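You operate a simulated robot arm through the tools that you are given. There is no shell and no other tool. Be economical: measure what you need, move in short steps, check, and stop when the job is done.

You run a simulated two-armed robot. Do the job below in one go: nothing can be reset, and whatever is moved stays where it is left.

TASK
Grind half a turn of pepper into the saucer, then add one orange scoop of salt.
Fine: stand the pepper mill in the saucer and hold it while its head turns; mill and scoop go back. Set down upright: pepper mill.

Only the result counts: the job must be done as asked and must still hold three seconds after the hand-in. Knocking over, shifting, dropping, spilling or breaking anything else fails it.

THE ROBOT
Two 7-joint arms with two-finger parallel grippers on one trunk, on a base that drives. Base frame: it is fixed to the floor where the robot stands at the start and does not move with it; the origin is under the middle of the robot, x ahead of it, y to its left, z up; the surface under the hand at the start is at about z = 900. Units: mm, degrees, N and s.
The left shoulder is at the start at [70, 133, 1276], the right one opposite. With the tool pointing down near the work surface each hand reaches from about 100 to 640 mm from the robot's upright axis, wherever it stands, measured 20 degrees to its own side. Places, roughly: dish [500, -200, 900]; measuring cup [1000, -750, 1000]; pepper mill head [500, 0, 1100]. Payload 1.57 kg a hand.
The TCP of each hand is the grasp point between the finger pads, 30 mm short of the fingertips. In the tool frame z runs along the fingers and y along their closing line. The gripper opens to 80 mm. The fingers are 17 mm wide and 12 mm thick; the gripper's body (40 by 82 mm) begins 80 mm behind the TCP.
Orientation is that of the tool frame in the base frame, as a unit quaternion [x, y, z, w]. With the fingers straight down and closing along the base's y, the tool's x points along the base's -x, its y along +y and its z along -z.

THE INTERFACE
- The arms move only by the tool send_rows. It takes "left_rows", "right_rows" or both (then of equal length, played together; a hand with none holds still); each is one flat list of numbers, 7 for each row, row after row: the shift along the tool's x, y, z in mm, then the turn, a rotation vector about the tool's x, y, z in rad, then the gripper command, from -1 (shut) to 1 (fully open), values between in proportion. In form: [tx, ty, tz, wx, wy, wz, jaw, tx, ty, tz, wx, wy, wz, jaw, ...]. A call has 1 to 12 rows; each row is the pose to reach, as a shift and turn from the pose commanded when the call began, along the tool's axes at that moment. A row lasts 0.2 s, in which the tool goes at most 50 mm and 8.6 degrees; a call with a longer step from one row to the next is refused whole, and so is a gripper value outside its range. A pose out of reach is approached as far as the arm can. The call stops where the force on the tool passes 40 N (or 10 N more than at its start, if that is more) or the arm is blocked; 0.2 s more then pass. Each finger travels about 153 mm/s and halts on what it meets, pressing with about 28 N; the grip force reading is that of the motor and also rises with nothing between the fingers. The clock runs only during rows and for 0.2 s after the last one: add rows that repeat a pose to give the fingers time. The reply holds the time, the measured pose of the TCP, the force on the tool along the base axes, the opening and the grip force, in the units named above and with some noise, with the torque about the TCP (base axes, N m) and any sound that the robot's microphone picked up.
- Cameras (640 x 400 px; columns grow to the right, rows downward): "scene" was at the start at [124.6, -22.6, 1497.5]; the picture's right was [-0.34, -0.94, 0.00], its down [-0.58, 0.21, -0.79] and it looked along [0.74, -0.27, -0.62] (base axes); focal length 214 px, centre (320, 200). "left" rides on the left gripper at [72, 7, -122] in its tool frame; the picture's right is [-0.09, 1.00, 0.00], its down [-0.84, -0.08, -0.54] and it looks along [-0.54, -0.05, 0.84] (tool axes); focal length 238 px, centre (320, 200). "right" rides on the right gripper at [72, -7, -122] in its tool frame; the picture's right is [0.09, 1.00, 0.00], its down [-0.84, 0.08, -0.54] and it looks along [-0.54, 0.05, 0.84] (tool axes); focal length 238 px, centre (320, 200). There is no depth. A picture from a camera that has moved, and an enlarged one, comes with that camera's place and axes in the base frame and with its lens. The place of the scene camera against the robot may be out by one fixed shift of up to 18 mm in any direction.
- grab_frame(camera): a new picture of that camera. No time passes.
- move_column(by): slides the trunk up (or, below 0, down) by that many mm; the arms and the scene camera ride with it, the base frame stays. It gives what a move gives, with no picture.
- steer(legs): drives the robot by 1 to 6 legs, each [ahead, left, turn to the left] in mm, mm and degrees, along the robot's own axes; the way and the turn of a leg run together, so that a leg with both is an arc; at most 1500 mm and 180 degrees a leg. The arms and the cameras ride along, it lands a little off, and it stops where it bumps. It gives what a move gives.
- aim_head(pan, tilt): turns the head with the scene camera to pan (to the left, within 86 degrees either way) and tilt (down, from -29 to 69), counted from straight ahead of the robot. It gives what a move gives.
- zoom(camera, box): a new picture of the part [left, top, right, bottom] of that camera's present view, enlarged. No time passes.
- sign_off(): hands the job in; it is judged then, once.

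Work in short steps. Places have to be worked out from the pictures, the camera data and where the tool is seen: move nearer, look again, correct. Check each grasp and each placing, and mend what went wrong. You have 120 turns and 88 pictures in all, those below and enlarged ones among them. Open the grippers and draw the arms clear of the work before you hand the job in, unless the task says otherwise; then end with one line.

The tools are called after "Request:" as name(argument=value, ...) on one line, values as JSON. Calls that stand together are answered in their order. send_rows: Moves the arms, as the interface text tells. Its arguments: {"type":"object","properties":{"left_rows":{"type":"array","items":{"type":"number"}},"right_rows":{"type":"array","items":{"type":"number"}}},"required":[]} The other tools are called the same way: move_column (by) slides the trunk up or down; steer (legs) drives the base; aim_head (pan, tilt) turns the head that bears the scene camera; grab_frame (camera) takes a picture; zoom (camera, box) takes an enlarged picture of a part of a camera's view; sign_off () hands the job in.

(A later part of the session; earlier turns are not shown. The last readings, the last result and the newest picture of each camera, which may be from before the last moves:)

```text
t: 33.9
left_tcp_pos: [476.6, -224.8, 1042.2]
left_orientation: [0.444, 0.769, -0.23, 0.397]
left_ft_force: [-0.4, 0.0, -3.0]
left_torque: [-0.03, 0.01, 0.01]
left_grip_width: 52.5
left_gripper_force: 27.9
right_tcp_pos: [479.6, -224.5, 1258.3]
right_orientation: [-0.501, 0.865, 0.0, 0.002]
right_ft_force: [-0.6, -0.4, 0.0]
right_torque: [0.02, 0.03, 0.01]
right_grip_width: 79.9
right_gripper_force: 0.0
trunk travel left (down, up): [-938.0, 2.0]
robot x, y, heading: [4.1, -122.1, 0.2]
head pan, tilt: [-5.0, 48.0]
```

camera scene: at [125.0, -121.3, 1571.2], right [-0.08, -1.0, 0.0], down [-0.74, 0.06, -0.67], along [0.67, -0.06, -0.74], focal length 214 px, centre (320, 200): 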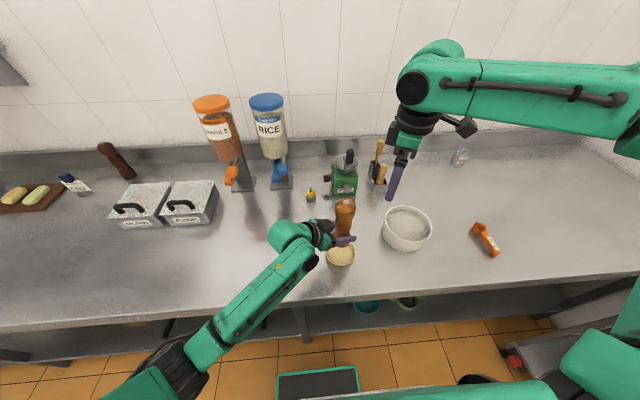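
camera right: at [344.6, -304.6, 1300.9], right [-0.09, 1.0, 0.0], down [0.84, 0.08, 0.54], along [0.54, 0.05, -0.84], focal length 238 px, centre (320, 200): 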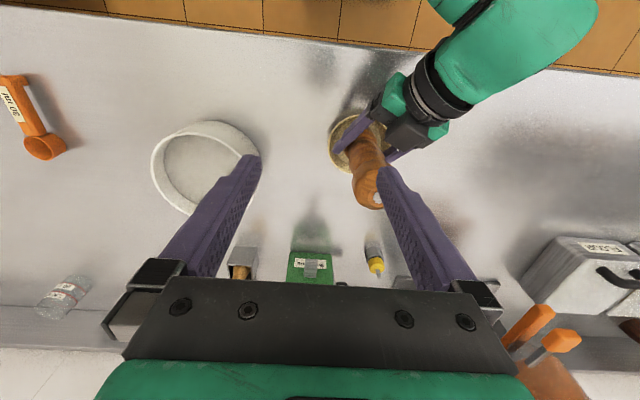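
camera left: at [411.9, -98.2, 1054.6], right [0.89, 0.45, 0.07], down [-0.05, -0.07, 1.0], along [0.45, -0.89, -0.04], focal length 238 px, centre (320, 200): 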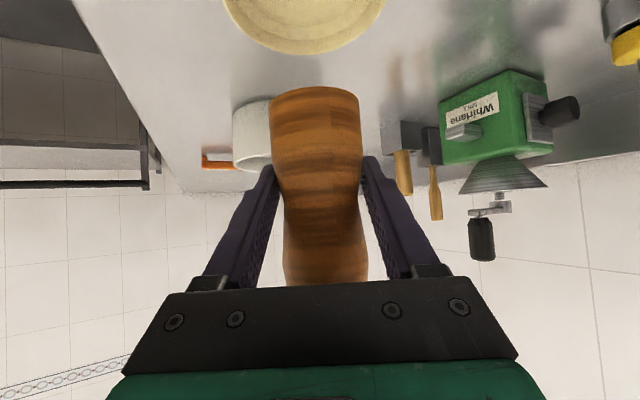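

Reached. Now I lower the left hand 45 mm and check the alignment with the saucer from this new direction.

Request:
send_rows(left_rows=[12.3, 0, 8.6, 0, 0, 0, -1, 24.5, 0, 17.2, 0, 0, 0, -1, 36.8, 0.1, 25.8, 0, 0, 0, -1, 36.8, 0.1, 25.8, 0, 0, 0, -1])

Request:
grab_frame(camera="left")

Request:
zoom(camera="scene", box=[260, 160, 460, 300])

```text
t: 34.9
left_tcp_pos: [477.4, -225.9, 998.0]
left_orientation: [0.443, 0.769, -0.231, 0.399]
left_ft_force: [0.3, 0.0, -3.2]
left_torque: [-0.03, 0.0, -0.01]
left_grip_width: 51.9
left_gripper_force: 27.9
right_tcp_pos: [479.3, -224.0, 1256.9]
right_orientation: [-0.502, 0.865, 0.001, 0.001]
right_ft_force: [0.5, -0.1, 0.2]
right_torque: [0.01, -0.03, -0.01]
right_grip_width: 79.9
right_gripper_force: 0.1
trunk travel left (down, up): [-938.0, 2.0]
robot x, y, heading: [6.3, -121.9, 0.3]
head pan, tilt: [-5.0, 48.0]
```

```text
58 pictures are left
camera left: at [411.1, -99.7, 1009.8], right [0.89, 0.45, 0.07], down [-0.05, -0.07, 1.0], along [0.46, -0.89, -0.04], focal length 238 px, centre (320, 200)
```

left: 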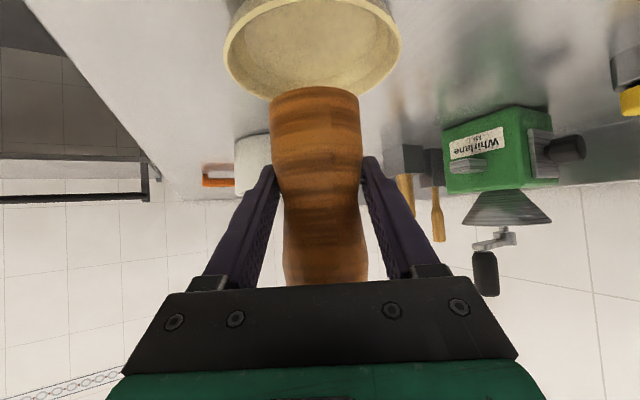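

```text
2.86 times, centred on (360, 230) of scene
camera zoom: at [125.0, -121.3, 1571.2], right [-0.08, -1.0, 0.0], down [-0.74, 0.06, -0.67], along [0.67, -0.06, -0.74], focal length 613 px, centre (206, 114)
```

zoom: 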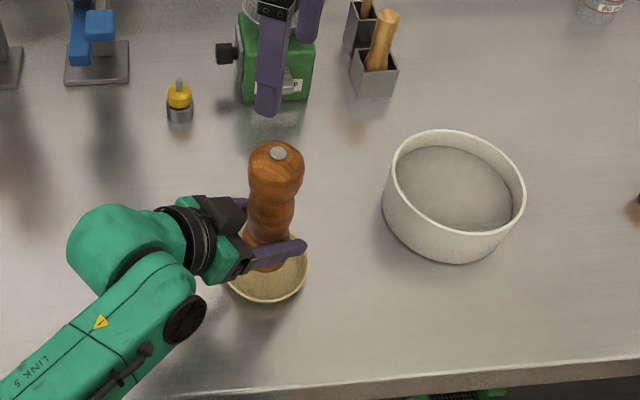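

Well centred (about 4 mm too far along the view). I correct it and lower until the base stands in the saucer (contact was at z≈956).

Request:
send_rows(left_rows=[16.6, 0.2, 9.2, 0, 0, 0, -1, 33.3, 0.3, 18.5, 0, 0, 0, -1, 34.9, 0.3, 19.6, 0, 0, 0, -1, 36.1, 0.3, 20.5, 0, 0, 0, -1, 37.4, 0.3, 21.4, 0, 0, 0, -1, 37.4, 0.3, 21.4, 0, 0, 0, -1])

Request:
grab_frame(camera="left")

Request:
grab_frame(camera="right")

```text
t: 36.3
left_tcp_pos: [474.7, -220.2, 956.6]
left_orientation: [0.443, 0.769, -0.231, 0.4]
left_ft_force: [0.8, 0.3, 0.0]
left_torque: [-0.06, -0.09, -0.01]
left_grip_width: 52.2
left_gripper_force: 28.1
right_tcp_pos: [478.8, -223.5, 1257.5]
right_orientation: [-0.502, 0.865, 0.001, 0.001]
right_ft_force: [-0.5, 0.0, -0.2]
right_torque: [0.0, -0.02, -0.02]
right_grip_width: 80.0
right_gripper_force: 0.2
trunk travel left (down, up): [-938.0, 2.0]
robot x, y, heading: [1.2, -120.8, 0.0]
head pan, tilt: [-5.0, 48.0]
```

```text
56 pictures are left
camera left: at [410.0, -95.9, 967.6], right [0.89, 0.45, 0.07], down [-0.05, -0.07, 1.0], along [0.46, -0.89, -0.04], focal length 238 px, centre (320, 200)
```

left: 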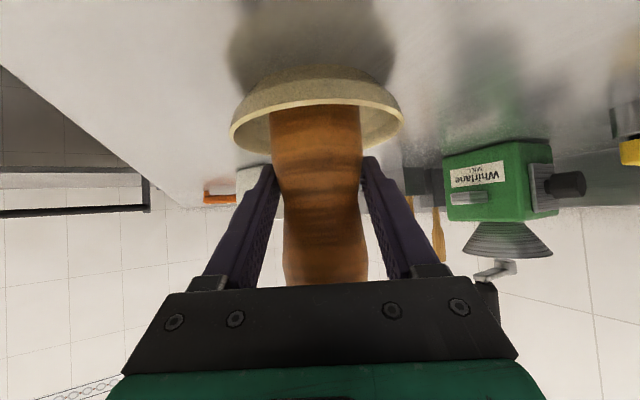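

```text
55 pictures are left
camera right: at [447.7, -290.2, 1379.2], right [-0.91, 0.42, 0.0], down [0.35, 0.76, 0.54], along [0.23, 0.49, -0.84], focal length 238 px, centre (320, 200)
```

right: 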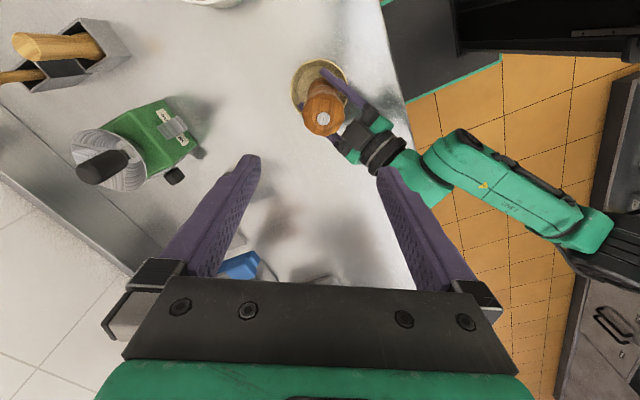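

The mill stands in the saucer, held. I lower the right hand to just above the head (tips ≈ 1100) and check centring.

Request:
send_rows(right_rows=[0.5, 0.7, 40, 0, 0, 0, 1, 1, 1.4, 80, 0, 0, 0, 1, 2, 2.8, 122, 0, 0, 0, 1, 2, 2.8, 122, 0, 0, 0, 1])

Request:
grab_frame(camera="right")

Request:
zoom(camera="scene", box=[260, 160, 460, 300])

```text
t: 37.3
left_tcp_pos: [475.0, -220.6, 956.6]
left_orientation: [0.443, 0.768, -0.231, 0.4]
left_ft_force: [0.6, 0.0, 2.9]
left_torque: [-0.09, -0.14, 0.01]
left_grip_width: 52.3
left_gripper_force: 27.9
right_tcp_pos: [473.1, -227.3, 1136.8]
right_orientation: [-0.502, 0.865, 0.001, 0.001]
right_ft_force: [0.0, -0.5, 0.0]
right_torque: [0.0, -0.04, -0.04]
right_grip_width: 80.0
right_gripper_force: 0.0
right hand out of reach, approached as far as the arm can: row 3, 4
trunk travel left (down, up): [-938.0, 2.0]
robot x, y, heading: [-0.1, -121.4, 0.1]
head pan, tilt: [-5.0, 48.0]
```

```text
54 pictures are left
camera right: at [442.1, -294.1, 1258.3], right [-0.91, 0.42, 0.0], down [0.35, 0.76, 0.55], along [0.23, 0.5, -0.84], focal length 238 px, centre (320, 200)
```

right: 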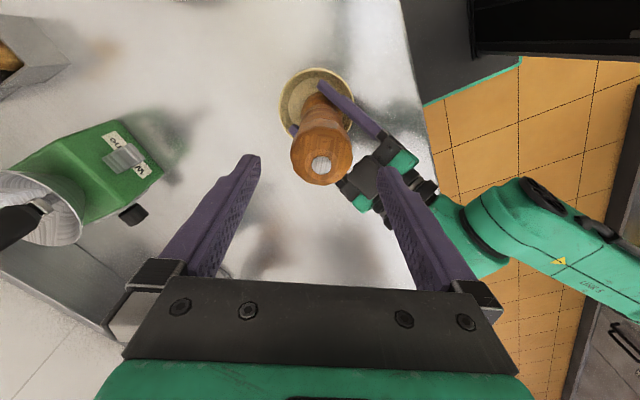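

```text
2.86 times, centred on (360, 230) of scene
camera zoom: at [123.9, -121.3, 1571.3], right [-0.08, -1.0, 0.0], down [-0.74, 0.06, -0.67], along [0.67, -0.06, -0.74], focal length 613 px, centre (206, 114)
```

zoom: 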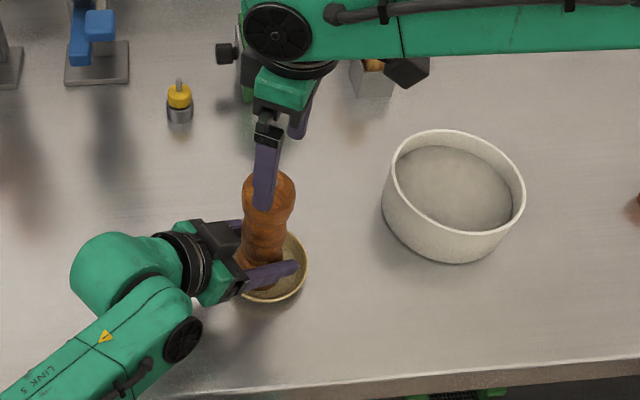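

The right hand is at the brink of its reach but centred within a few mm. I test descending farther, with the fingers straddling the head.

Request:
send_rows(right_rows=[0, 0, 20, 0, 0, 0, 1, 0, 0, 40, 0, 0, 0, 1, 0, 0, 60, 0, 0, 0, 1, 0, 0, 60, 0, 0, 0, 1])

Request:
grab_frame(camera="right")

```text
t: 38.3
left_tcp_pos: [475.0, -220.4, 956.0]
left_orientation: [0.444, 0.768, -0.231, 0.399]
left_ft_force: [1.5, -0.2, 5.3]
left_torque: [-0.15, -0.22, 0.04]
left_grip_width: 52.3
left_gripper_force: 28.7
right_tcp_pos: [460.4, -243.6, 1087.2]
right_orientation: [-0.501, 0.865, 0.001, 0.002]
right_ft_force: [-0.4, 0.6, -0.2]
right_torque: [0.0, 0.01, -0.02]
right_grip_width: 79.8
right_gripper_force: 0.0
right hand out of reach, approached as far as the arm can: row 1, 2, 3, 4
trunk travel left (down, up): [-938.0, 2.0]
robot x, y, heading: [2.9, -118.5, 0.2]
head pan, tilt: [-5.0, 48.0]
```

```text
52 pictures are left
camera right: at [427.8, -309.3, 1209.1], right [-0.91, 0.42, 0.0], down [0.35, 0.76, 0.54], along [0.23, 0.49, -0.84], focal length 238 px, centre (320, 200)
```

right: 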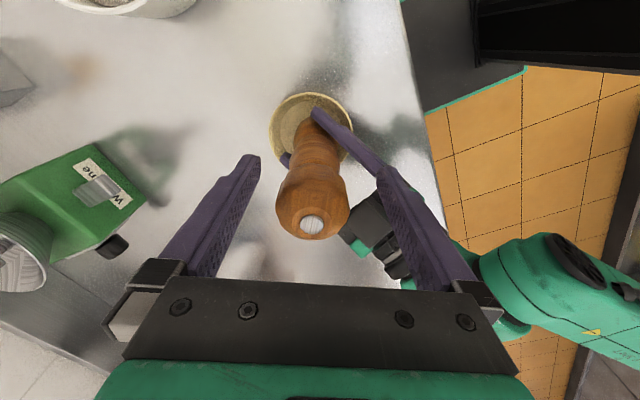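

The limit tightens lower down: the saucer must lie farther to the right of the base. I raise the right hand, lift the mill clear, and shift the base 65 mm left.

Request:
send_rows(left_rows=[0, 0, 0, 0, 0, 0, -1, 0, 0, 0, 0, 0, 0, -1, -16.3, 0, -11.5, 0, 0, 0, -1, -32.7, 0, -23, 0, 0, 0, -1, -49, 0, -34.4, 0, 0, 0, -1], right_rows=[0, 0, -40, 0, 0, 0, 1, 0, 0, -80, 0, 0, 0, 1, 0, 0, -120, 0, 0, 0, 1, 0, 0, -160, 0, 0, 0, 1, 0, 0, -160, 0, 0, 0, 1])

Request:
steer(legs=[[0, 65, 0]])

```text
t: 39.5
left_tcp_pos: [474.9, -221.6, 1013.1]
left_orientation: [0.443, 0.77, -0.23, 0.398]
left_ft_force: [0.9, 0.1, -2.9]
left_torque: [0.05, 0.0, 0.02]
left_grip_width: 52.2
left_gripper_force: 28.5
right_tcp_pos: [459.8, -246.5, 1248.8]
right_orientation: [-0.502, 0.865, 0.0, 0.0]
right_ft_force: [-0.2, -0.5, 0.0]
right_torque: [0.01, -0.02, -0.02]
right_grip_width: 79.8
right_gripper_force: 0.1
trunk travel left (down, up): [-938.0, 2.0]
robot x, y, heading: [0.2, -121.7, 0.2]
head pan, tilt: [-5.0, 48.0]
```

```text
t: 40.5
left_tcp_pos: [474.1, -166.0, 1012.8]
left_orientation: [0.446, 0.769, -0.228, 0.396]
left_ft_force: [-0.1, -0.5, -3.4]
left_torque: [0.02, 0.0, 0.07]
left_grip_width: 52.3
left_gripper_force: 28.1
right_tcp_pos: [460.6, -192.8, 1246.9]
right_orientation: [-0.5, 0.866, 0.005, 0.003]
right_ft_force: [0.0, -0.6, 0.2]
right_torque: [0.06, 0.0, 0.0]
right_grip_width: 79.7
right_gripper_force: 0.0
trunk travel left (down, up): [-938.0, 2.0]
robot x, y, heading: [1.6, -55.2, 0.2]
head pan, tilt: [-5.0, 48.0]
```

Left hand: back over the saucer with 25° more yaw; right hand: back over it high up.

Request:
send_rows(left_rows=[-7.5, -7.5, 10.6, 0.089, 0, 0.0625, -1, -14.9, -15, 21.2, 0.178, 0, 0.125, -1, -22.4, -22.4, 31.9, 0.267, 0, 0.1875, -1, -29.8, -29.9, 42.5, 0.356, 0.001, 0.25, -1, -29.8, -29.9, 42.5, 0.356, 0.001, 0.25, -1], right_rows=[5, -7, 0, 0, 0, 0, 1, 10, -14, 0, 0, 0, 0, 1, 15, -21, 0, 0, 0, 0, 1, 19.3, -28.5, 0, 0, 0, 0, 1, 19.3, -28.5, 0, 0, 0, 0, 1])

Request:
grab_frame(camera="left")

```text
t: 41.7
left_tcp_pos: [475.9, -218.9, 1014.3]
left_orientation: [0.6, 0.655, -0.311, 0.338]
left_ft_force: [-0.3, -0.5, -3.2]
left_torque: [0.02, -0.01, -0.07]
left_grip_width: 52.3
left_gripper_force: 27.1
right_tcp_pos: [476.7, -214.9, 1249.0]
right_orientation: [-0.501, 0.865, 0.001, 0.0]
right_ft_force: [-0.3, -0.1, -0.5]
right_torque: [-0.01, 0.01, 0.0]
right_grip_width: 79.9
right_gripper_force: 0.2
trunk travel left (down, up): [-938.0, 2.0]
robot x, y, heading: [0.2, -56.3, 0.0]
head pan, tilt: [-5.0, 48.0]
```

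```text
51 pictures are left
camera left: at [469.3, -78.4, 1026.0], right [1.0, 0.03, 0.07], down [-0.07, -0.05, 1.0], along [0.04, -1.0, -0.04], focal length 238 px, centre (320, 200)
```

left: 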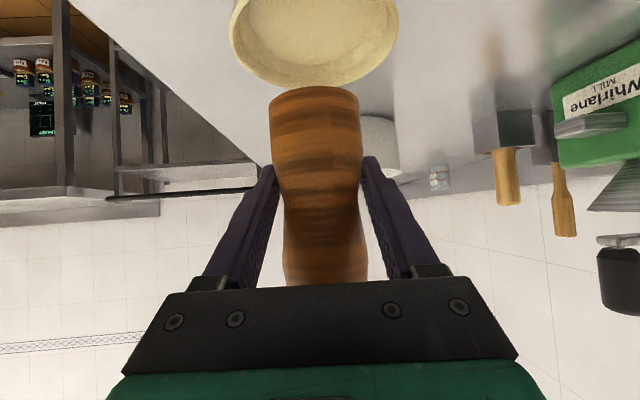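

Good. Left: small correction (+3,-3) and lower to contact in the saucer.

Request:
send_rows(left_rows=[13.5, 0.9, 10.9, 0, 0, 0, -1, 27, 1.9, 21.8, 0, 0, 0, -1, 40.5, 2.8, 32.7, 0, 0, 0, -1, 42.2, 2.8, 33.9, 0, 0, 0, -1, 43.8, 2.8, 35, 0, 0, 0, -1, 45.4, 2.8, 36.1, 0, 0, 0, -1, 45.4, 2.8, 36.1, 0, 0, 0, -1])

Request:
grab_frame(camera="left")

```text
t: 43.3
left_tcp_pos: [478.1, -222.5, 955.4]
left_orientation: [0.599, 0.655, -0.312, 0.339]
left_ft_force: [1.3, 0.3, -1.7]
left_torque: [-0.06, -0.08, -0.01]
left_grip_width: 52.1
left_gripper_force: 27.9
right_tcp_pos: [475.7, -214.3, 1247.7]
right_orientation: [-0.501, 0.865, 0.001, 0.001]
right_ft_force: [0.0, -0.2, 0.1]
right_torque: [-0.02, 0.03, -0.01]
right_grip_width: 79.8
right_gripper_force: 0.0
trunk travel left (down, up): [-938.0, 2.0]
robot x, y, heading: [2.0, -61.4, 0.1]
head pan, tilt: [-5.0, 48.0]
```

```text
50 pictures are left
camera left: at [472.1, -81.5, 967.9], right [1.0, 0.03, 0.07], down [-0.07, -0.05, 1.0], along [0.04, -1.0, -0.04], focal length 238 px, centre (320, 200)
```

left: 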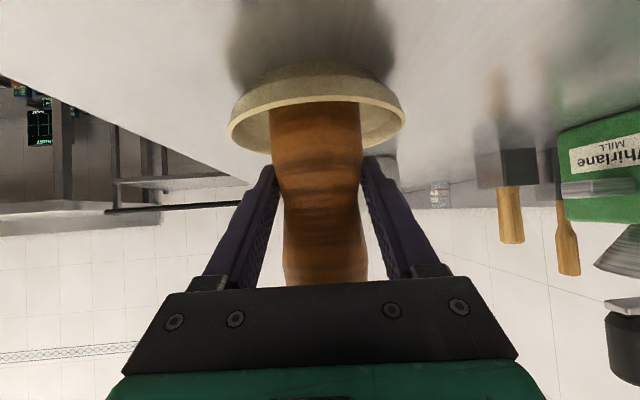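

Centred and standing. Now the right hand goes down to just above the head; left presses 1 mm more.

Request:
send_rows(left_rows=[0.8, 0, 0.6, 0, 0, 0, -1, 0.8, 0, 0.6, 0, 0, 0, -1, 0.8, 0, 0.6, 0, 0, 0, -1, 0.8, 0, 0.6, 0, 0, 0, -1], right_rows=[2.3, -2, 40, 0, 0, 0, 1, 4.6, -4, 80, 0, 0, 0, 1, 6.8, -6.2, 118, 0, 0, 0, 1, 6.8, -6.2, 118, 0, 0, 0, 1])

Request:
grab_frame(camera="right")

```text
t: 44.3
left_tcp_pos: [478.8, -222.0, 956.2]
left_orientation: [0.599, 0.654, -0.313, 0.34]
left_ft_force: [0.9, 0.7, 5.2]
left_torque: [-0.08, -0.16, 0.01]
left_grip_width: 52.2
left_gripper_force: 28.4
right_tcp_pos: [476.4, -224.8, 1131.9]
right_orientation: [-0.501, 0.866, 0.0, 0.001]
right_ft_force: [0.8, -0.7, -0.5]
right_torque: [0.0, -0.03, -0.02]
right_grip_width: 80.1
right_gripper_force: 0.1
trunk travel left (down, up): [-938.0, 2.0]
robot x, y, heading: [-0.7, -59.5, 0.1]
head pan, tilt: [-5.0, 48.0]
```

```text
49 pictures are left
camera right: at [445.9, -291.3, 1252.4], right [-0.91, 0.42, 0.0], down [0.35, 0.76, 0.54], along [0.23, 0.49, -0.84], focal length 238 px, centre (320, 200)
```

right: 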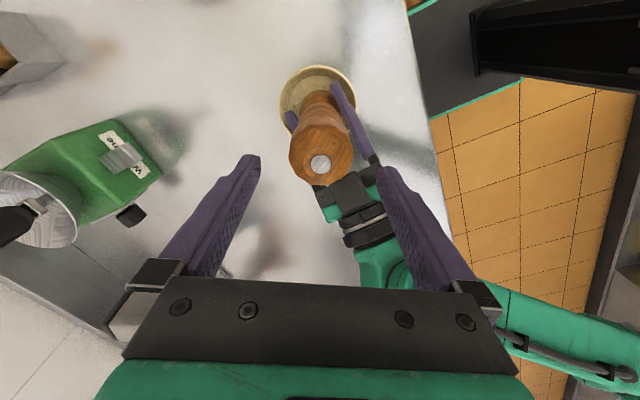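

The head's nut projects to (476,-226), right on the hand's axis. I descend 60 mm to straddle the head.

Request:
send_rows(right_rows=[0, 0, 20, 0, 0, 0, 1, 0, 0, 40, 0, 0, 0, 1, 0, 0, 59, 0, 0, 0, 1, 0, 0, 59, 0, 0, 0, 1])

Request:
grab_frame(camera="right")

Request:
zoom(camera="scene", box=[260, 160, 460, 300])

```text
t: 45.3
left_tcp_pos: [478.0, -221.0, 956.5]
left_orientation: [0.598, 0.655, -0.311, 0.341]
left_ft_force: [2.8, -0.9, 8.0]
left_torque: [-0.14, -0.17, 0.05]
left_grip_width: 52.3
left_gripper_force: 28.1
right_tcp_pos: [478.4, -223.8, 1071.3]
right_orientation: [-0.501, 0.865, 0.0, 0.0]
right_ft_force: [0.8, -0.6, 0.2]
right_torque: [0.02, 0.0, 0.02]
right_grip_width: 80.0
right_gripper_force: 0.1
trunk travel left (down, up): [-938.0, 2.0]
robot x, y, heading: [4.6, -60.0, 0.1]
head pan, tilt: [-5.0, 48.0]
```

```text
48 pictures are left
camera right: at [445.9, -290.3, 1192.9], right [-0.91, 0.42, 0.0], down [0.35, 0.76, 0.54], along [0.23, 0.49, -0.84], focal length 238 px, centre (320, 200)
```

right: 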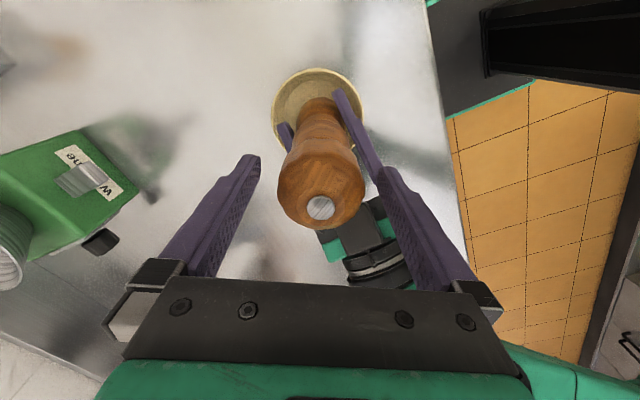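

```text
2.86 times, centred on (360, 230) of scene
camera zoom: at [123.3, -57.6, 1571.4], right [-0.08, -1.0, 0.0], down [-0.74, 0.06, -0.67], along [0.67, -0.06, -0.74], focal length 613 px, centre (206, 114)
```

zoom: 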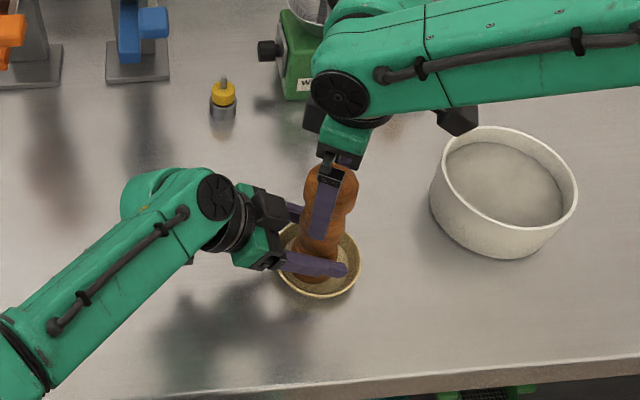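

I centre by 3 mm and close on the head.

Request:
send_rows(right_rows=[3.5, 1, 0, 0, 0, 0, 1, 3.5, 1, 0, 0, 0, 0, 0.4, 3.5, 1, 0, 0, 0, 0, 0, 3.5, 1, 0, 0, 0, 0, -1, 3.5, 1, 0, 0, 0, 0, -1])

Request:
grab_frame(camera="right")

```text
t: 46.5
left_tcp_pos: [478.0, -222.1, 956.2]
left_orientation: [0.599, 0.655, -0.312, 0.339]
left_ft_force: [-2.7, 3.0, 14.2]
left_torque: [-0.13, 0.07, -0.01]
left_grip_width: 52.3
left_gripper_force: 27.9
right_tcp_pos: [473.9, -225.9, 1072.3]
right_orientation: [-0.501, 0.865, 0.0, 0.001]
right_ft_force: [5.5, -3.4, -1.9]
right_torque: [-0.36, -0.65, -0.04]
right_grip_width: 52.8
right_gripper_force: 28.9
trunk travel left (down, up): [-938.0, 2.0]
robot x, y, heading: [2.0, -56.4, 0.2]
head pan, tilt: [-5.0, 48.0]
```

```text
46 pictures are left
camera right: at [443.1, -292.2, 1193.4], right [-0.91, 0.42, 0.0], down [0.35, 0.76, 0.54], along [0.23, 0.49, -0.84], focal length 238 px, centre (320, 200)
```

right: 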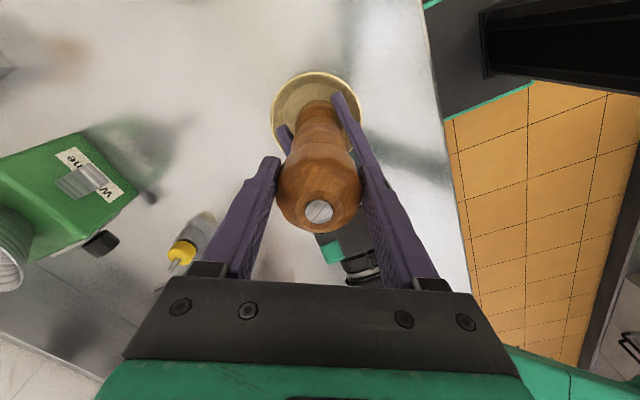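

Gripped (52.8 mm). I turn the head 45° in six rows and watch readings and sound.

Request:
send_rows(right_rows=[0, 0, 0, 0, 0, 0.131, -1, 0, 0, 0, 0, 0, 0.262, -1, 0, 0, 0, 0, 0, 0.393, -1, 0, 0, 0, 0, 0, 0.524, -1, 0, 0, 0, 0, 0, 0.654, -1, 0, 0, 0, 0, 0, 0.785, -1, 0, 0, 0, 0, 0, 0.785, -1])

Request:
grab_frame(camera="left")

```text
t: 48.1
left_tcp_pos: [477.5, -222.3, 956.9]
left_orientation: [0.599, 0.655, -0.312, 0.339]
left_ft_force: [13.1, -14.1, -0.6]
left_torque: [0.37, 0.22, 0.01]
left_grip_width: 52.5
left_gripper_force: 28.1
right_tcp_pos: [473.7, -224.4, 1072.3]
right_orientation: [-0.131, 0.991, 0.001, 0.0]
right_ft_force: [-12.6, 14.7, 5.5]
right_torque: [1.15, 1.1, 0.11]
right_grip_width: 52.9
right_gripper_force: 27.6
trunk travel left (down, up): [-938.0, 2.0]
robot x, y, heading: [3.8, -54.3, 0.3]
head pan, tilt: [-5.0, 48.0]
```

```text
45 pictures are left
camera left: at [471.0, -81.0, 967.5], right [1.0, 0.04, 0.07], down [-0.07, -0.04, 1.0], along [0.04, -1.0, -0.04], focal length 238 px, centre (320, 200)
```

left: 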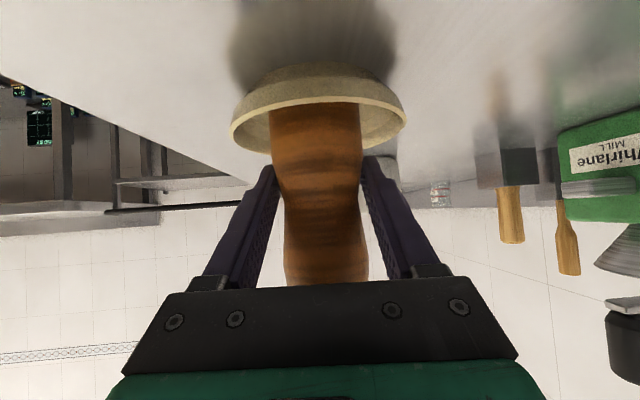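

45° turned cleanly; a side force built up because the grip is a few mm off-axis. I turn 45° more, easing the hand sideways to relieve that.

Request:
send_rows(right_rows=[1, 2, 0, 0, 0, 0.131, -1, 0.9, 2.6, 0, 0, 0, 0.262, -1, 0.7, 3.1, 0, 0, 0, 0.393, -1, 0.5, 3.6, 0, 0, 0, 0.524, -1, 0.3, 4.1, 0, 0, 0, 0.654, -1, 0.1, 4.6, 0, 0, 0, 0.785, -1, 0.1, 4.6, 0, 0, 0, 0.785, -1])

```text
t: 49.7
left_tcp_pos: [477.9, -222.4, 956.1]
left_orientation: [0.599, 0.654, -0.313, 0.338]
left_ft_force: [-0.6, -5.5, 11.0]
left_torque: [-0.07, -0.29, 0.06]
left_grip_width: 52.2
left_gripper_force: 27.8
right_tcp_pos: [473.1, -219.7, 1070.8]
right_orientation: [0.258, 0.966, 0.0, 0.002]
right_ft_force: [4.3, 5.7, -0.7]
right_torque: [0.63, -0.5, 0.03]
right_grip_width: 52.9
right_gripper_force: 27.8
trunk travel left (down, up): [-938.0, 2.0]
robot x, y, heading: [-1.1, -57.4, 0.3]
head pan, tilt: [-5.0, 48.0]
```

90° done (yaw now -30°). I open, rotate back 90° free around the head, recentring a little.

Request:
send_rows(right_rows=[0, 0, 0, 0, 0, 0, 1, -1, -0.3, 0, 0, 0, -0.143, 1, -2, -0.5, 0, 0, 0, -0.286, 1, -3, -0.8, 0, 0, 0, -0.428, 1, -4.1, -1.1, 0, 0, 0, -0.571, 1, -4.1, -1.1, 0, 0, 0, -0.714, 1, -4.1, -1.1, 0, 0, 0, -0.857, 1, -4.1, -1.1, 0, 0, 0, -1, 1, -4.1, -1.1, 0, 0, 0, -1.142, 1, -4.1, -1.1, 0, 0, 0, -1.285, 1, -4.1, -1.1, 0, 0, 0, -1.428, 1, -4.1, -1.1, 0, 0, 0, -1.571, 1])

Request:
grab_frame(camera="right")

```text
t: 52.3
left_tcp_pos: [476.5, -222.2, 955.7]
left_orientation: [0.6, 0.655, -0.312, 0.338]
left_ft_force: [-0.1, -0.4, 7.6]
left_torque: [-0.31, -0.14, 0.03]
left_grip_width: 52.2
left_gripper_force: 27.9
right_tcp_pos: [474.8, -223.1, 1072.3]
right_orientation: [-0.502, 0.865, 0.001, 0.001]
right_ft_force: [-0.3, -0.4, -0.5]
right_torque: [0.03, 0.01, -0.01]
right_grip_width: 79.9
right_gripper_force: 0.1
trunk travel left (down, up): [-938.0, 2.0]
robot x, y, heading: [4.5, -59.7, 0.0]
head pan, tilt: [-5.0, 48.0]
```

```text
44 pictures are left
camera right: at [444.0, -289.8, 1193.4], right [-0.91, 0.41, 0.0], down [0.35, 0.76, 0.54], along [0.23, 0.49, -0.84], focal length 238 px, centre (320, 200)
```

right: 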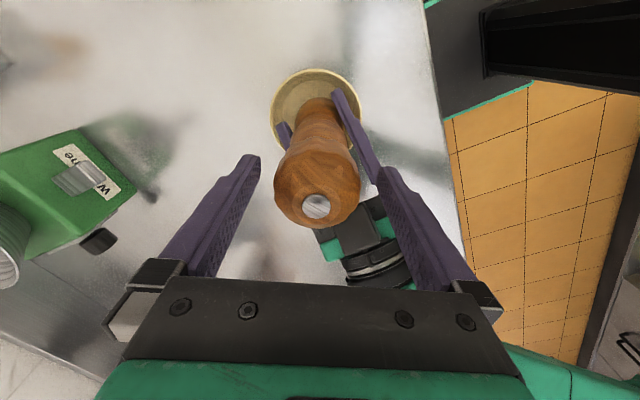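

Solving the earlier offsets puts the mill axis at (476.6,-222.4). I centre there, close, and turn the first 65° of the second quarter.

Request:
send_rows(right_rows=[-1.5, -1.2, 0, 0, 0, 0, 0.4, -1.5, -1.2, 0, 0, 0, 0, -0.2, -1.5, -1.2, 0, 0, 0, 0, -1, -1.5, -1.2, 0, 0, 0, 0, -1, -1.5, -1.2, 0, 0, 0, 0.143, -1, -1.5, -1.2, 0, 0, 0, 0.286, -1, -1.5, -1.2, 0, 0, 0, 0.428, -1, -1.5, -1.2, 0, 0, 0, 0.571, -1, -1.5, -1.2, 0, 0, 0, 0.714, -1, -1.5, -1.2, 0, 0, 0, 0.857, -1, -1.5, -1.2, 0, 0, 0, 1, -1, -1.5, -1.2, 0, 0, 0, 1.142, -1])

```text
t: 54.9
left_tcp_pos: [477.8, -221.9, 955.9]
left_orientation: [0.599, 0.655, -0.311, 0.339]
left_ft_force: [6.7, -3.9, 0.8]
left_torque: [-0.01, 0.46, -0.02]
left_grip_width: 52.2
left_gripper_force: 27.9
right_tcp_pos: [478.0, -222.6, 1072.2]
right_orientation: [0.047, 0.999, 0.001, 0.0]
right_ft_force: [-8.2, 5.2, 0.8]
right_torque: [0.56, 0.48, 0.03]
right_grip_width: 52.1
right_gripper_force: 28.3
trunk travel left (down, up): [-938.0, 2.0]
robot x, y, heading: [3.3, -57.1, 0.1]
head pan, tilt: [-5.0, 48.0]
```

Now at yaw -5.4°; the remaining 24.6° completes the half turn.

Request:
send_rows(right_rows=[0, 0.5, 0, 0, 0, 0.143, -1, 0, 1, 0, 0, 0, 0.286, -1, 0, 1.5, 0, 0, 0, 0.431, -1, 0, 1.5, 0, 0, 0, 0.431, -1, 0, 1.5, 0, 0, 0, 0.431, -1])

Request:
grab_frame(camera="right")

```text
t: 56.1
left_tcp_pos: [477.9, -222.2, 955.6]
left_orientation: [0.599, 0.655, -0.311, 0.338]
left_ft_force: [5.9, 2.4, 3.3]
left_torque: [-0.65, 0.29, 0.0]
left_grip_width: 52.2
left_gripper_force: 28.4
right_tcp_pos: [478.0, -223.1, 1071.0]
right_orientation: [0.26, 0.966, 0.0, 0.001]
right_ft_force: [-3.7, -3.6, 2.8]
right_torque: [0.15, -0.03, 0.02]
right_grip_width: 52.1
right_gripper_force: 27.5
trunk travel left (down, up): [-938.0, 2.0]
robot x, y, heading: [3.5, -57.6, -0.0]
head pan, tilt: [-5.0, 48.0]
```

```text
43 pictures are left
camera right: at [411.0, -192.0, 1193.4], right [0.42, 0.91, 0.0], down [0.76, -0.35, 0.54], along [0.49, -0.23, -0.84], focal length 238 px, centre (320, 200)
```

right: 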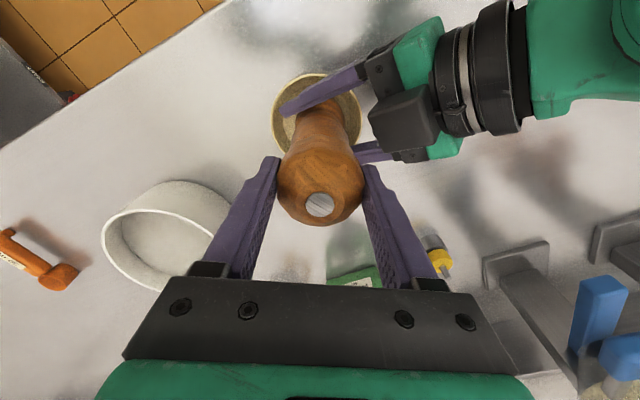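

Half turn done. I open the right hand and raise it straight up.

Request:
send_rows(right_rows=[0, 0, 0, 0, 0, 0, 1, 0, 0, 0, 0, 0, 0, 1, 0, 0, -30, 0, 0, 0, 1, 0, 0, -70, 0, 0, 0, 1, 0, 0, -110, 0, 0, 0, 1, 0, 0, -150, 0, 0, 0, 1])

Request:
zoom(camera="left", box=[210, 40, 430, 180])

```text
t: 57.5
left_tcp_pos: [477.5, -221.4, 955.0]
left_orientation: [0.6, 0.655, -0.311, 0.338]
left_ft_force: [0.1, 0.9, 5.0]
left_torque: [-0.11, -0.09, 0.05]
left_grip_width: 52.3
left_gripper_force: 28.0
right_tcp_pos: [477.3, -223.1, 1223.5]
right_orientation: [0.259, 0.966, 0.001, 0.001]
right_ft_force: [0.0, -0.1, 0.3]
right_torque: [0.02, -0.01, 0.03]
right_grip_width: 79.8
right_gripper_force: 0.1
trunk travel left (down, up): [-938.0, 2.0]
robot x, y, heading: [3.7, -57.2, 0.1]
head pan, tilt: [-5.0, 48.0]
```

```text
2.86 times, centred on (320, 110) of left
camera zoom: at [470.8, -80.9, 967.3], right [1.0, 0.03, 0.07], down [-0.07, -0.05, 1.0], along [0.04, -1.0, -0.04], focal length 681 px, centre (320, 457)
```

zoom: 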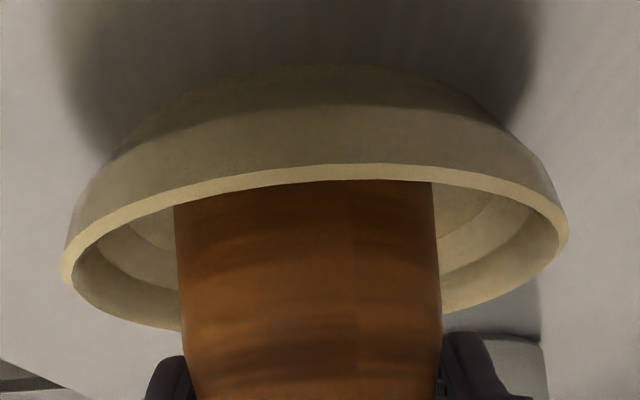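

No contact left. I move the right hand away to the right and lift the mill 75 mm.

Request:
send_rows(left_rows=[0, 0, 0, 0, 0, 0, -1, 0, 0, 0, 0, 0, 0, -1, -20, 0, -14, 0, 0, 0, -1, -40, 0, -28, 0, 0, 0, -1, -61, 0, -43, 0, 0, 0, -1, -61, 0, -43, 0, 0, 0, -1], right_rows=[-20, -34, 0, 0, 0, -0.13, 1, -40, -68, 0, 0, 0, -0.26, 1, -60, -102, 0, 0, 0, -0.39, 1, -75, -130, 0, 0, 0, -0.524, 1, -75, -130, 0, 0, 0, -0.524, 1, -75, -130, 0, 0, 0, -0.524, 1])

Request:
zoom(camera="right", box=[300, 40, 500, 180])

Request:
grab_frame(camera="scene")

```text
t: 58.9
left_tcp_pos: [479.5, -221.7, 1029.3]
left_orientation: [0.599, 0.656, -0.312, 0.339]
left_ft_force: [0.6, -0.3, -3.3]
left_torque: [0.05, 0.0, 0.0]
left_grip_width: 52.3
left_gripper_force: 27.3
right_tcp_pos: [478.8, -372.8, 1222.1]
right_orientation: [0.0, 1.0, 0.001, 0.0]
right_ft_force: [-0.5, 0.4, -0.1]
right_torque: [0.0, 0.02, 0.02]
right_grip_width: 79.8
right_gripper_force: 0.1
trunk travel left (down, up): [-938.0, 2.0]
robot x, y, heading: [4.4, -56.4, 0.3]
head pan, tilt: [-5.0, 48.0]
```

```text
2.86 times, centred on (400, 110) of right
camera zoom: at [406.0, -379.2, 1343.6], right [-0.09, 1.0, 0.0], down [0.84, 0.08, 0.54], along [0.54, 0.05, -0.84], focal length 681 px, centre (91, 457)
```

zoom: 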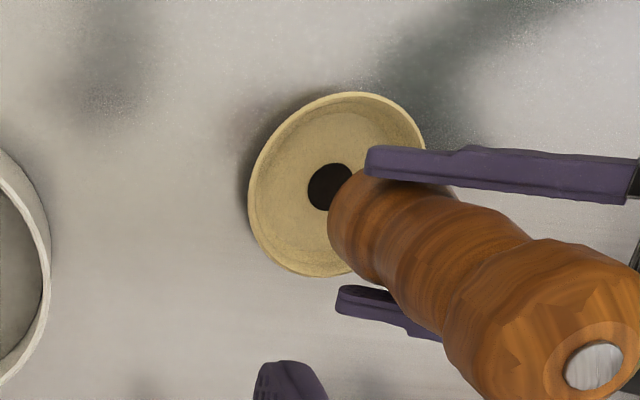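

```text
40 pictures are left
camera scene: at [125.5, -57.6, 1571.1], right [-0.08, -1.0, 0.0], down [-0.74, 0.06, -0.67], along [0.67, -0.06, -0.74], focal length 214 px, centre (320, 200)
```

scene: 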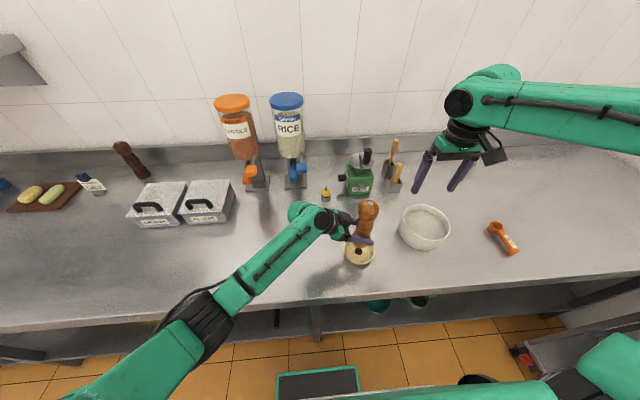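

A dark pile of pepper lies in the saucer. Now I carry the mill back to its home, 194 mm to the left.

Request:
send_rows(left_rows=[18.6, 2.8, -26.3, 0, 0, 0, -1, 37.2, 5.6, -52.6, 0, 0, 0, -1, 55.9, 8.5, -78.9, 0, 0, 0, -1, 74.5, 11.3, -105.1, 0, 0, 0, -1, 93, 14, -131.4, 0, 0, 0, -1, 111.7, 16.9, -157.7, 0, 0, 0, -1, 111.7, 16.9, -157.7, 0, 0, 0, -1])

Request:
grab_frame(camera="scene")

```text
t: 60.5
left_tcp_pos: [477.8, -28.7, 1028.9]
left_orientation: [0.599, 0.655, -0.311, 0.339]
left_ft_force: [1.2, -0.1, -2.7]
left_torque: [0.01, -0.02, 0.02]
left_grip_width: 52.2
left_gripper_force: 28.2
right_tcp_pos: [479.8, -372.0, 1221.9]
right_orientation: [0.0, 1.0, 0.001, -0.001]
right_ft_force: [0.4, 0.6, -0.2]
right_torque: [0.03, 0.02, -0.01]
right_grip_width: 80.2
right_gripper_force: 0.0
trunk travel left (down, up): [-938.0, 2.0]
robot x, y, heading: [-1.6, -56.4, 0.1]
head pan, tilt: [-5.0, 48.0]
```

```text
39 pictures are left
camera scene: at [124.8, -58.3, 1571.2], right [-0.08, -1.0, 0.0], down [-0.74, 0.06, -0.67], along [0.67, -0.06, -0.74], focal length 214 px, centre (320, 200)
```

scene: 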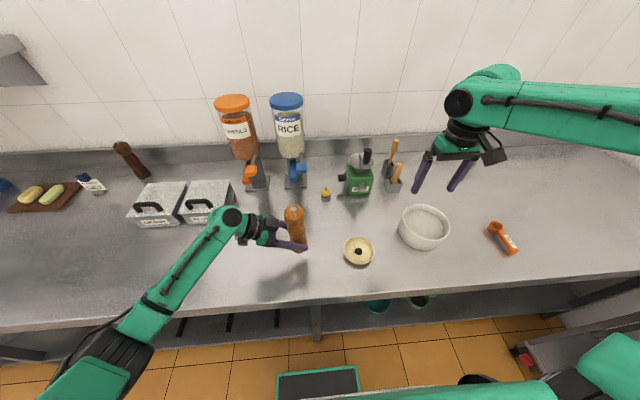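

At home position. I lower 74 mm, then gently until the table takes the weight.

Request:
send_rows(left_rows=[20, 0, 14.3, 0, 0, 0, -1, 40, 0, 28.5, 0, 0, 0, -1, 60.4, 0.1, 42.8, 0, 0, 0, -1, 61.6, 0.1, 43.7, 0, 0, 0, -1, 62.8, 0.1, 44.5, 0, 0, 0, -1, 64, 0.1, 45.4, 0, 0, 0, -1, 64.9, 0.1, 45.9, 0, 0, 0, -1, 64.9, 0.1, 45.9, 0, 0, 0, -1])

```text
t: 62.3
left_tcp_pos: [477.4, -27.9, 950.7]
left_orientation: [0.599, 0.656, -0.31, 0.339]
left_ft_force: [-0.4, 0.7, -3.2]
left_torque: [0.01, 0.02, 0.02]
left_grip_width: 52.1
left_gripper_force: 27.9
right_tcp_pos: [478.4, -371.0, 1222.5]
right_orientation: [0.0, 1.0, 0.001, 0.001]
right_ft_force: [-0.3, 0.0, 0.0]
right_torque: [0.0, -0.01, 0.0]
right_grip_width: 80.1
right_gripper_force: 0.0
trunk travel left (down, up): [-938.0, 2.0]
robot x, y, heading: [2.7, -61.5, 0.0]
head pan, tilt: [-5.0, 48.0]
```

Weight still in the hand; two more millimetres in small steps.

Request:
send_rows(left_rows=[0.6, 0, 0.4, 0, 0, 0, -1, 1.2, 0, 0.8, 0, 0, 0, -1, 1.8, 0, 1.2, 0, 0, 0, -1, 1.8, 0, 1.2, 0, 0, 0, -1])

Request:
grab_frame(camera="left")

```text
t: 63.3
left_tcp_pos: [477.1, -27.9, 948.8]
left_orientation: [0.599, 0.655, -0.311, 0.339]
left_ft_force: [2.0, 1.0, 3.8]
left_torque: [-0.09, -0.17, 0.07]
left_grip_width: 52.2
left_gripper_force: 28.2
right_tcp_pos: [477.0, -371.0, 1222.2]
right_orientation: [0.001, 1.0, 0.001, 0.0]
right_ft_force: [-0.2, -1.0, 0.5]
right_torque: [-0.01, -0.02, 0.0]
right_grip_width: 79.9
right_gripper_force: 0.1
trunk travel left (down, up): [-938.0, 2.0]
robot x, y, heading: [3.6, -59.8, 0.0]
head pan, tilt: [-5.0, 48.0]
```

```text
38 pictures are left
camera left: at [471.4, 113.1, 960.2], right [1.0, 0.04, 0.07], down [-0.07, -0.04, 1.0], along [0.04, -1.0, -0.04], focal length 238 px, centre (320, 200)
```

left: 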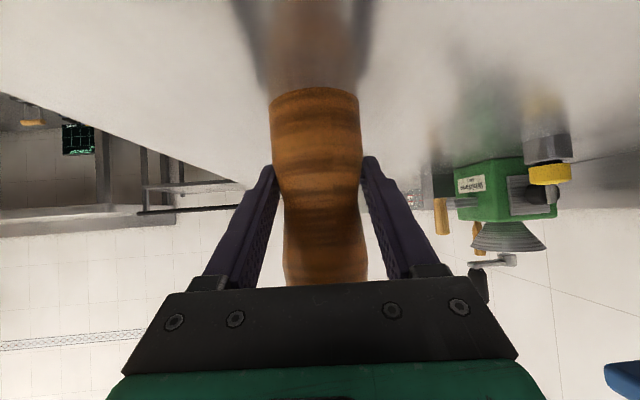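

It stands on the table. I open and withdraw back along the fingers.

Request:
send_rows(left_rows=[0, 0, 0, 0, 0, 0, 0.4, 0, 0, 0, 0, 0, 0, 0.7, 0, 0, 0, 0, 0, 0, 1, 0, 0, 0, 0, 0, 0, 1, 0, 0, -20, 0, 0, 0, 1, 0, 0, -50, 0, 0, 0, 1, 0, 0, -85, 0, 0, 0, 1, 0, 0, -120, 0, 0, 0, 1, 0, 0, -150, 0, 0, 0, 1])

Request:
grab_frame(camera="left")

```text
t: 65.3
left_tcp_pos: [464.6, 96.8, 1034.8]
left_orientation: [0.599, 0.655, -0.312, 0.339]
left_ft_force: [-0.2, 0.2, 0.6]
left_torque: [-0.02, 0.01, -0.01]
left_grip_width: 79.9
left_gripper_force: 0.1
right_tcp_pos: [476.3, -370.4, 1223.2]
right_orientation: [0.0, 1.0, 0.0, 0.001]
right_ft_force: [0.7, 0.5, -0.4]
right_torque: [-0.03, 0.01, -0.02]
right_grip_width: 80.3
right_gripper_force: 0.1
trunk travel left (down, up): [-938.0, 2.0]
robot x, y, heading: [1.8, -56.7, 0.2]
head pan, tilt: [-5.0, 48.0]
```

```text
37 pictures are left
camera left: at [459.3, 238.7, 1045.3], right [1.0, 0.03, 0.07], down [-0.07, -0.04, 1.0], along [0.04, -1.0, -0.04], focal length 238 px, centre (320, 200)
```

left: 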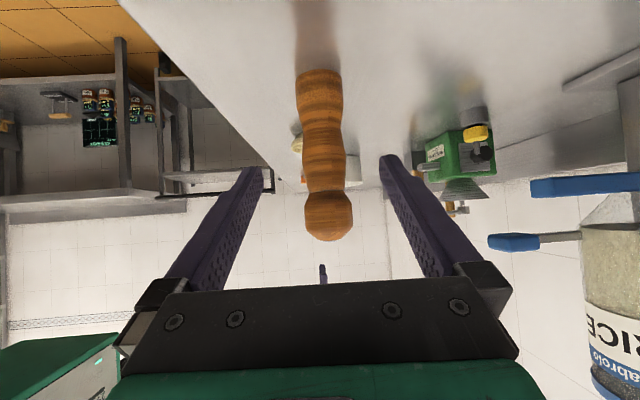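

The mill stands upright at its place. I raise and retract the left hand out of the way, then drive right toward the scoop.

Request:
send_rows(left_rows=[-16.7, -15.2, -34, 0, 0, 0, 1, -33.5, -30.3, -68, 0, 0, 0, 1, -50.2, -45.5, -102, 0, 0, 0, 1, -67, -60.7, -136, 0, 0, 0, 1, -83.8, -75.8, -170, 0, 0, 0, 1, -100.5, -91, -204, 0, 0, 0, 1])

Request:
steer(legs=[[0, -380, 0]])

Request:
grab_frame(camera="right")

Request:
grab_frame(camera="scene")

```text
t: 66.7
left_tcp_pos: [365.8, 195.6, 1236.0]
left_orientation: [0.598, 0.656, -0.312, 0.339]
left_ft_force: [0.4, 0.1, -0.5]
left_torque: [-0.02, 0.0, 0.03]
left_grip_width: 80.1
left_gripper_force: 0.1
right_tcp_pos: [477.4, -372.5, 1222.8]
right_orientation: [0.0, 1.0, 0.001, -0.001]
right_ft_force: [-0.1, 0.2, 0.4]
right_torque: [0.02, 0.0, 0.02]
right_grip_width: 80.0
right_gripper_force: 0.1
trunk travel left (down, up): [-938.0, 2.0]
robot x, y, heading: [4.2, -60.1, 0.0]
head pan, tilt: [-5.0, 48.0]
```

```text
t: 69.2
left_tcp_pos: [368.5, -189.9, 1234.8]
left_orientation: [0.599, 0.654, -0.313, 0.339]
left_ft_force: [-0.2, 0.0, -0.3]
left_torque: [-0.01, -0.01, 0.0]
left_grip_width: 80.1
left_gripper_force: 0.0
right_tcp_pos: [476.9, -756.4, 1222.3]
right_orientation: [0.0, 1.0, 0.0, -0.001]
right_ft_force: [0.1, 0.7, -0.1]
right_torque: [-0.01, -0.03, 0.01]
right_grip_width: 80.1
right_gripper_force: 0.1
trunk travel left (down, up): [-938.0, 2.0]
robot x, y, heading: [0.5, -442.4, 0.3]
head pan, tilt: [-5.0, 48.0]
```

```text
36 pictures are left
camera right: at [405.1, -763.3, 1344.7], right [-0.09, 1.0, 0.0], down [0.84, 0.08, 0.54], along [0.54, 0.05, -0.84], focal length 238 px, centre (320, 200)
```

right: 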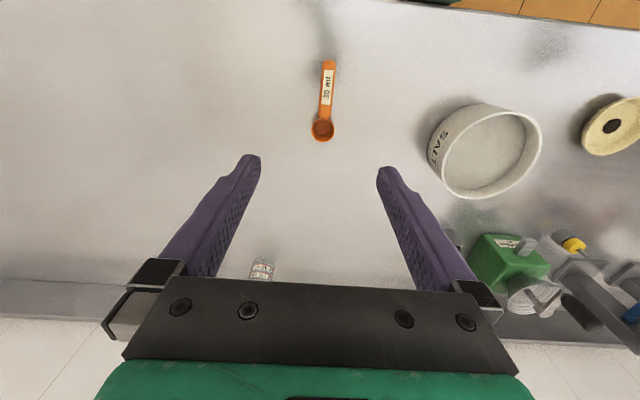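

```text
35 pictures are left
camera scene: at [124.7, -441.2, 1571.3], right [-0.09, -1.0, 0.0], down [-0.74, 0.06, -0.67], along [0.67, -0.06, -0.74], focal length 214 px, centre (320, 200)
```

scene: 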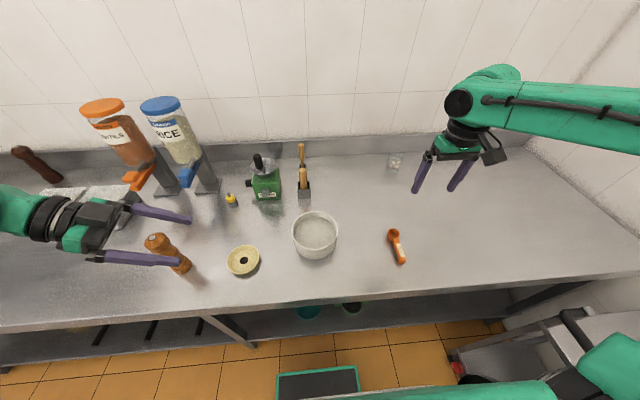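

Scoop: cup ≈ (526,-749), handle end ≈ (428,-747), lying along x; the bowl is labelled SALT. I lower the trunk back 88 mm and bring the right hand down over the handle for a closer look.

Request:
move_column(by=-88)

Request:
send_rows(right_rows=[8, 3, 30, 0, 0, 0, 1, 16, 6, 65, 0, 0, 0, 1, 27, 8, 100, 0, 0, 0, 1, 27, 8, 120, 0, 0, 0, 1])

Request:
grab_frame(camera="right")

```text
t: 70.4
left_tcp_pos: [367.6, -190.8, 1145.0]
left_orientation: [0.599, 0.655, -0.312, 0.339]
left_ft_force: [0.2, 0.0, -0.5]
left_torque: [0.0, -0.02, 0.0]
left_grip_width: 80.3
left_gripper_force: 0.1
right_tcp_pos: [479.5, -758.8, 1133.6]
right_orientation: [0.001, 1.0, 0.001, 0.0]
right_ft_force: [-0.8, -0.6, 1.1]
right_torque: [0.01, -0.01, -0.02]
right_grip_width: 80.1
right_gripper_force: 0.1
trunk travel left (down, up): [-850.0, 90.0]
robot x, y, heading: [2.6, -442.3, 0.1]
head pan, tilt: [-5.0, 48.0]
```

```text
t: 71.4
left_tcp_pos: [367.3, -192.7, 1146.0]
left_orientation: [0.599, 0.655, -0.312, 0.338]
left_ft_force: [-0.6, -0.1, -0.8]
left_torque: [0.0, -0.01, 0.02]
left_grip_width: 79.9
left_gripper_force: 0.0
right_tcp_pos: [451.6, -751.6, 1013.8]
right_orientation: [0.001, 1.0, 0.002, 0.0]
right_ft_force: [-0.1, 0.6, 0.1]
right_torque: [0.0, 0.02, -0.02]
right_grip_width: 80.1
right_gripper_force: 0.1
trunk travel left (down, up): [-850.0, 90.0]
robot x, y, heading: [3.7, -443.1, 0.0]
head pan, tilt: [-5.0, 48.0]
```

```text
34 pictures are left
camera right: at [379.5, -759.5, 1135.5], right [-0.09, 1.0, 0.0], down [0.84, 0.08, 0.54], along [0.54, 0.05, -0.84], focal length 238 px, centre (320, 200)
```

right: 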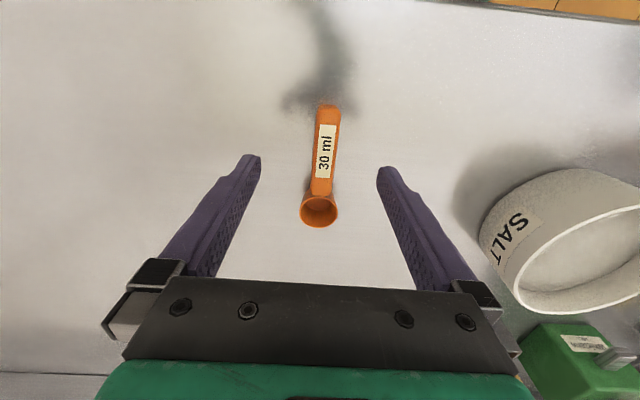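

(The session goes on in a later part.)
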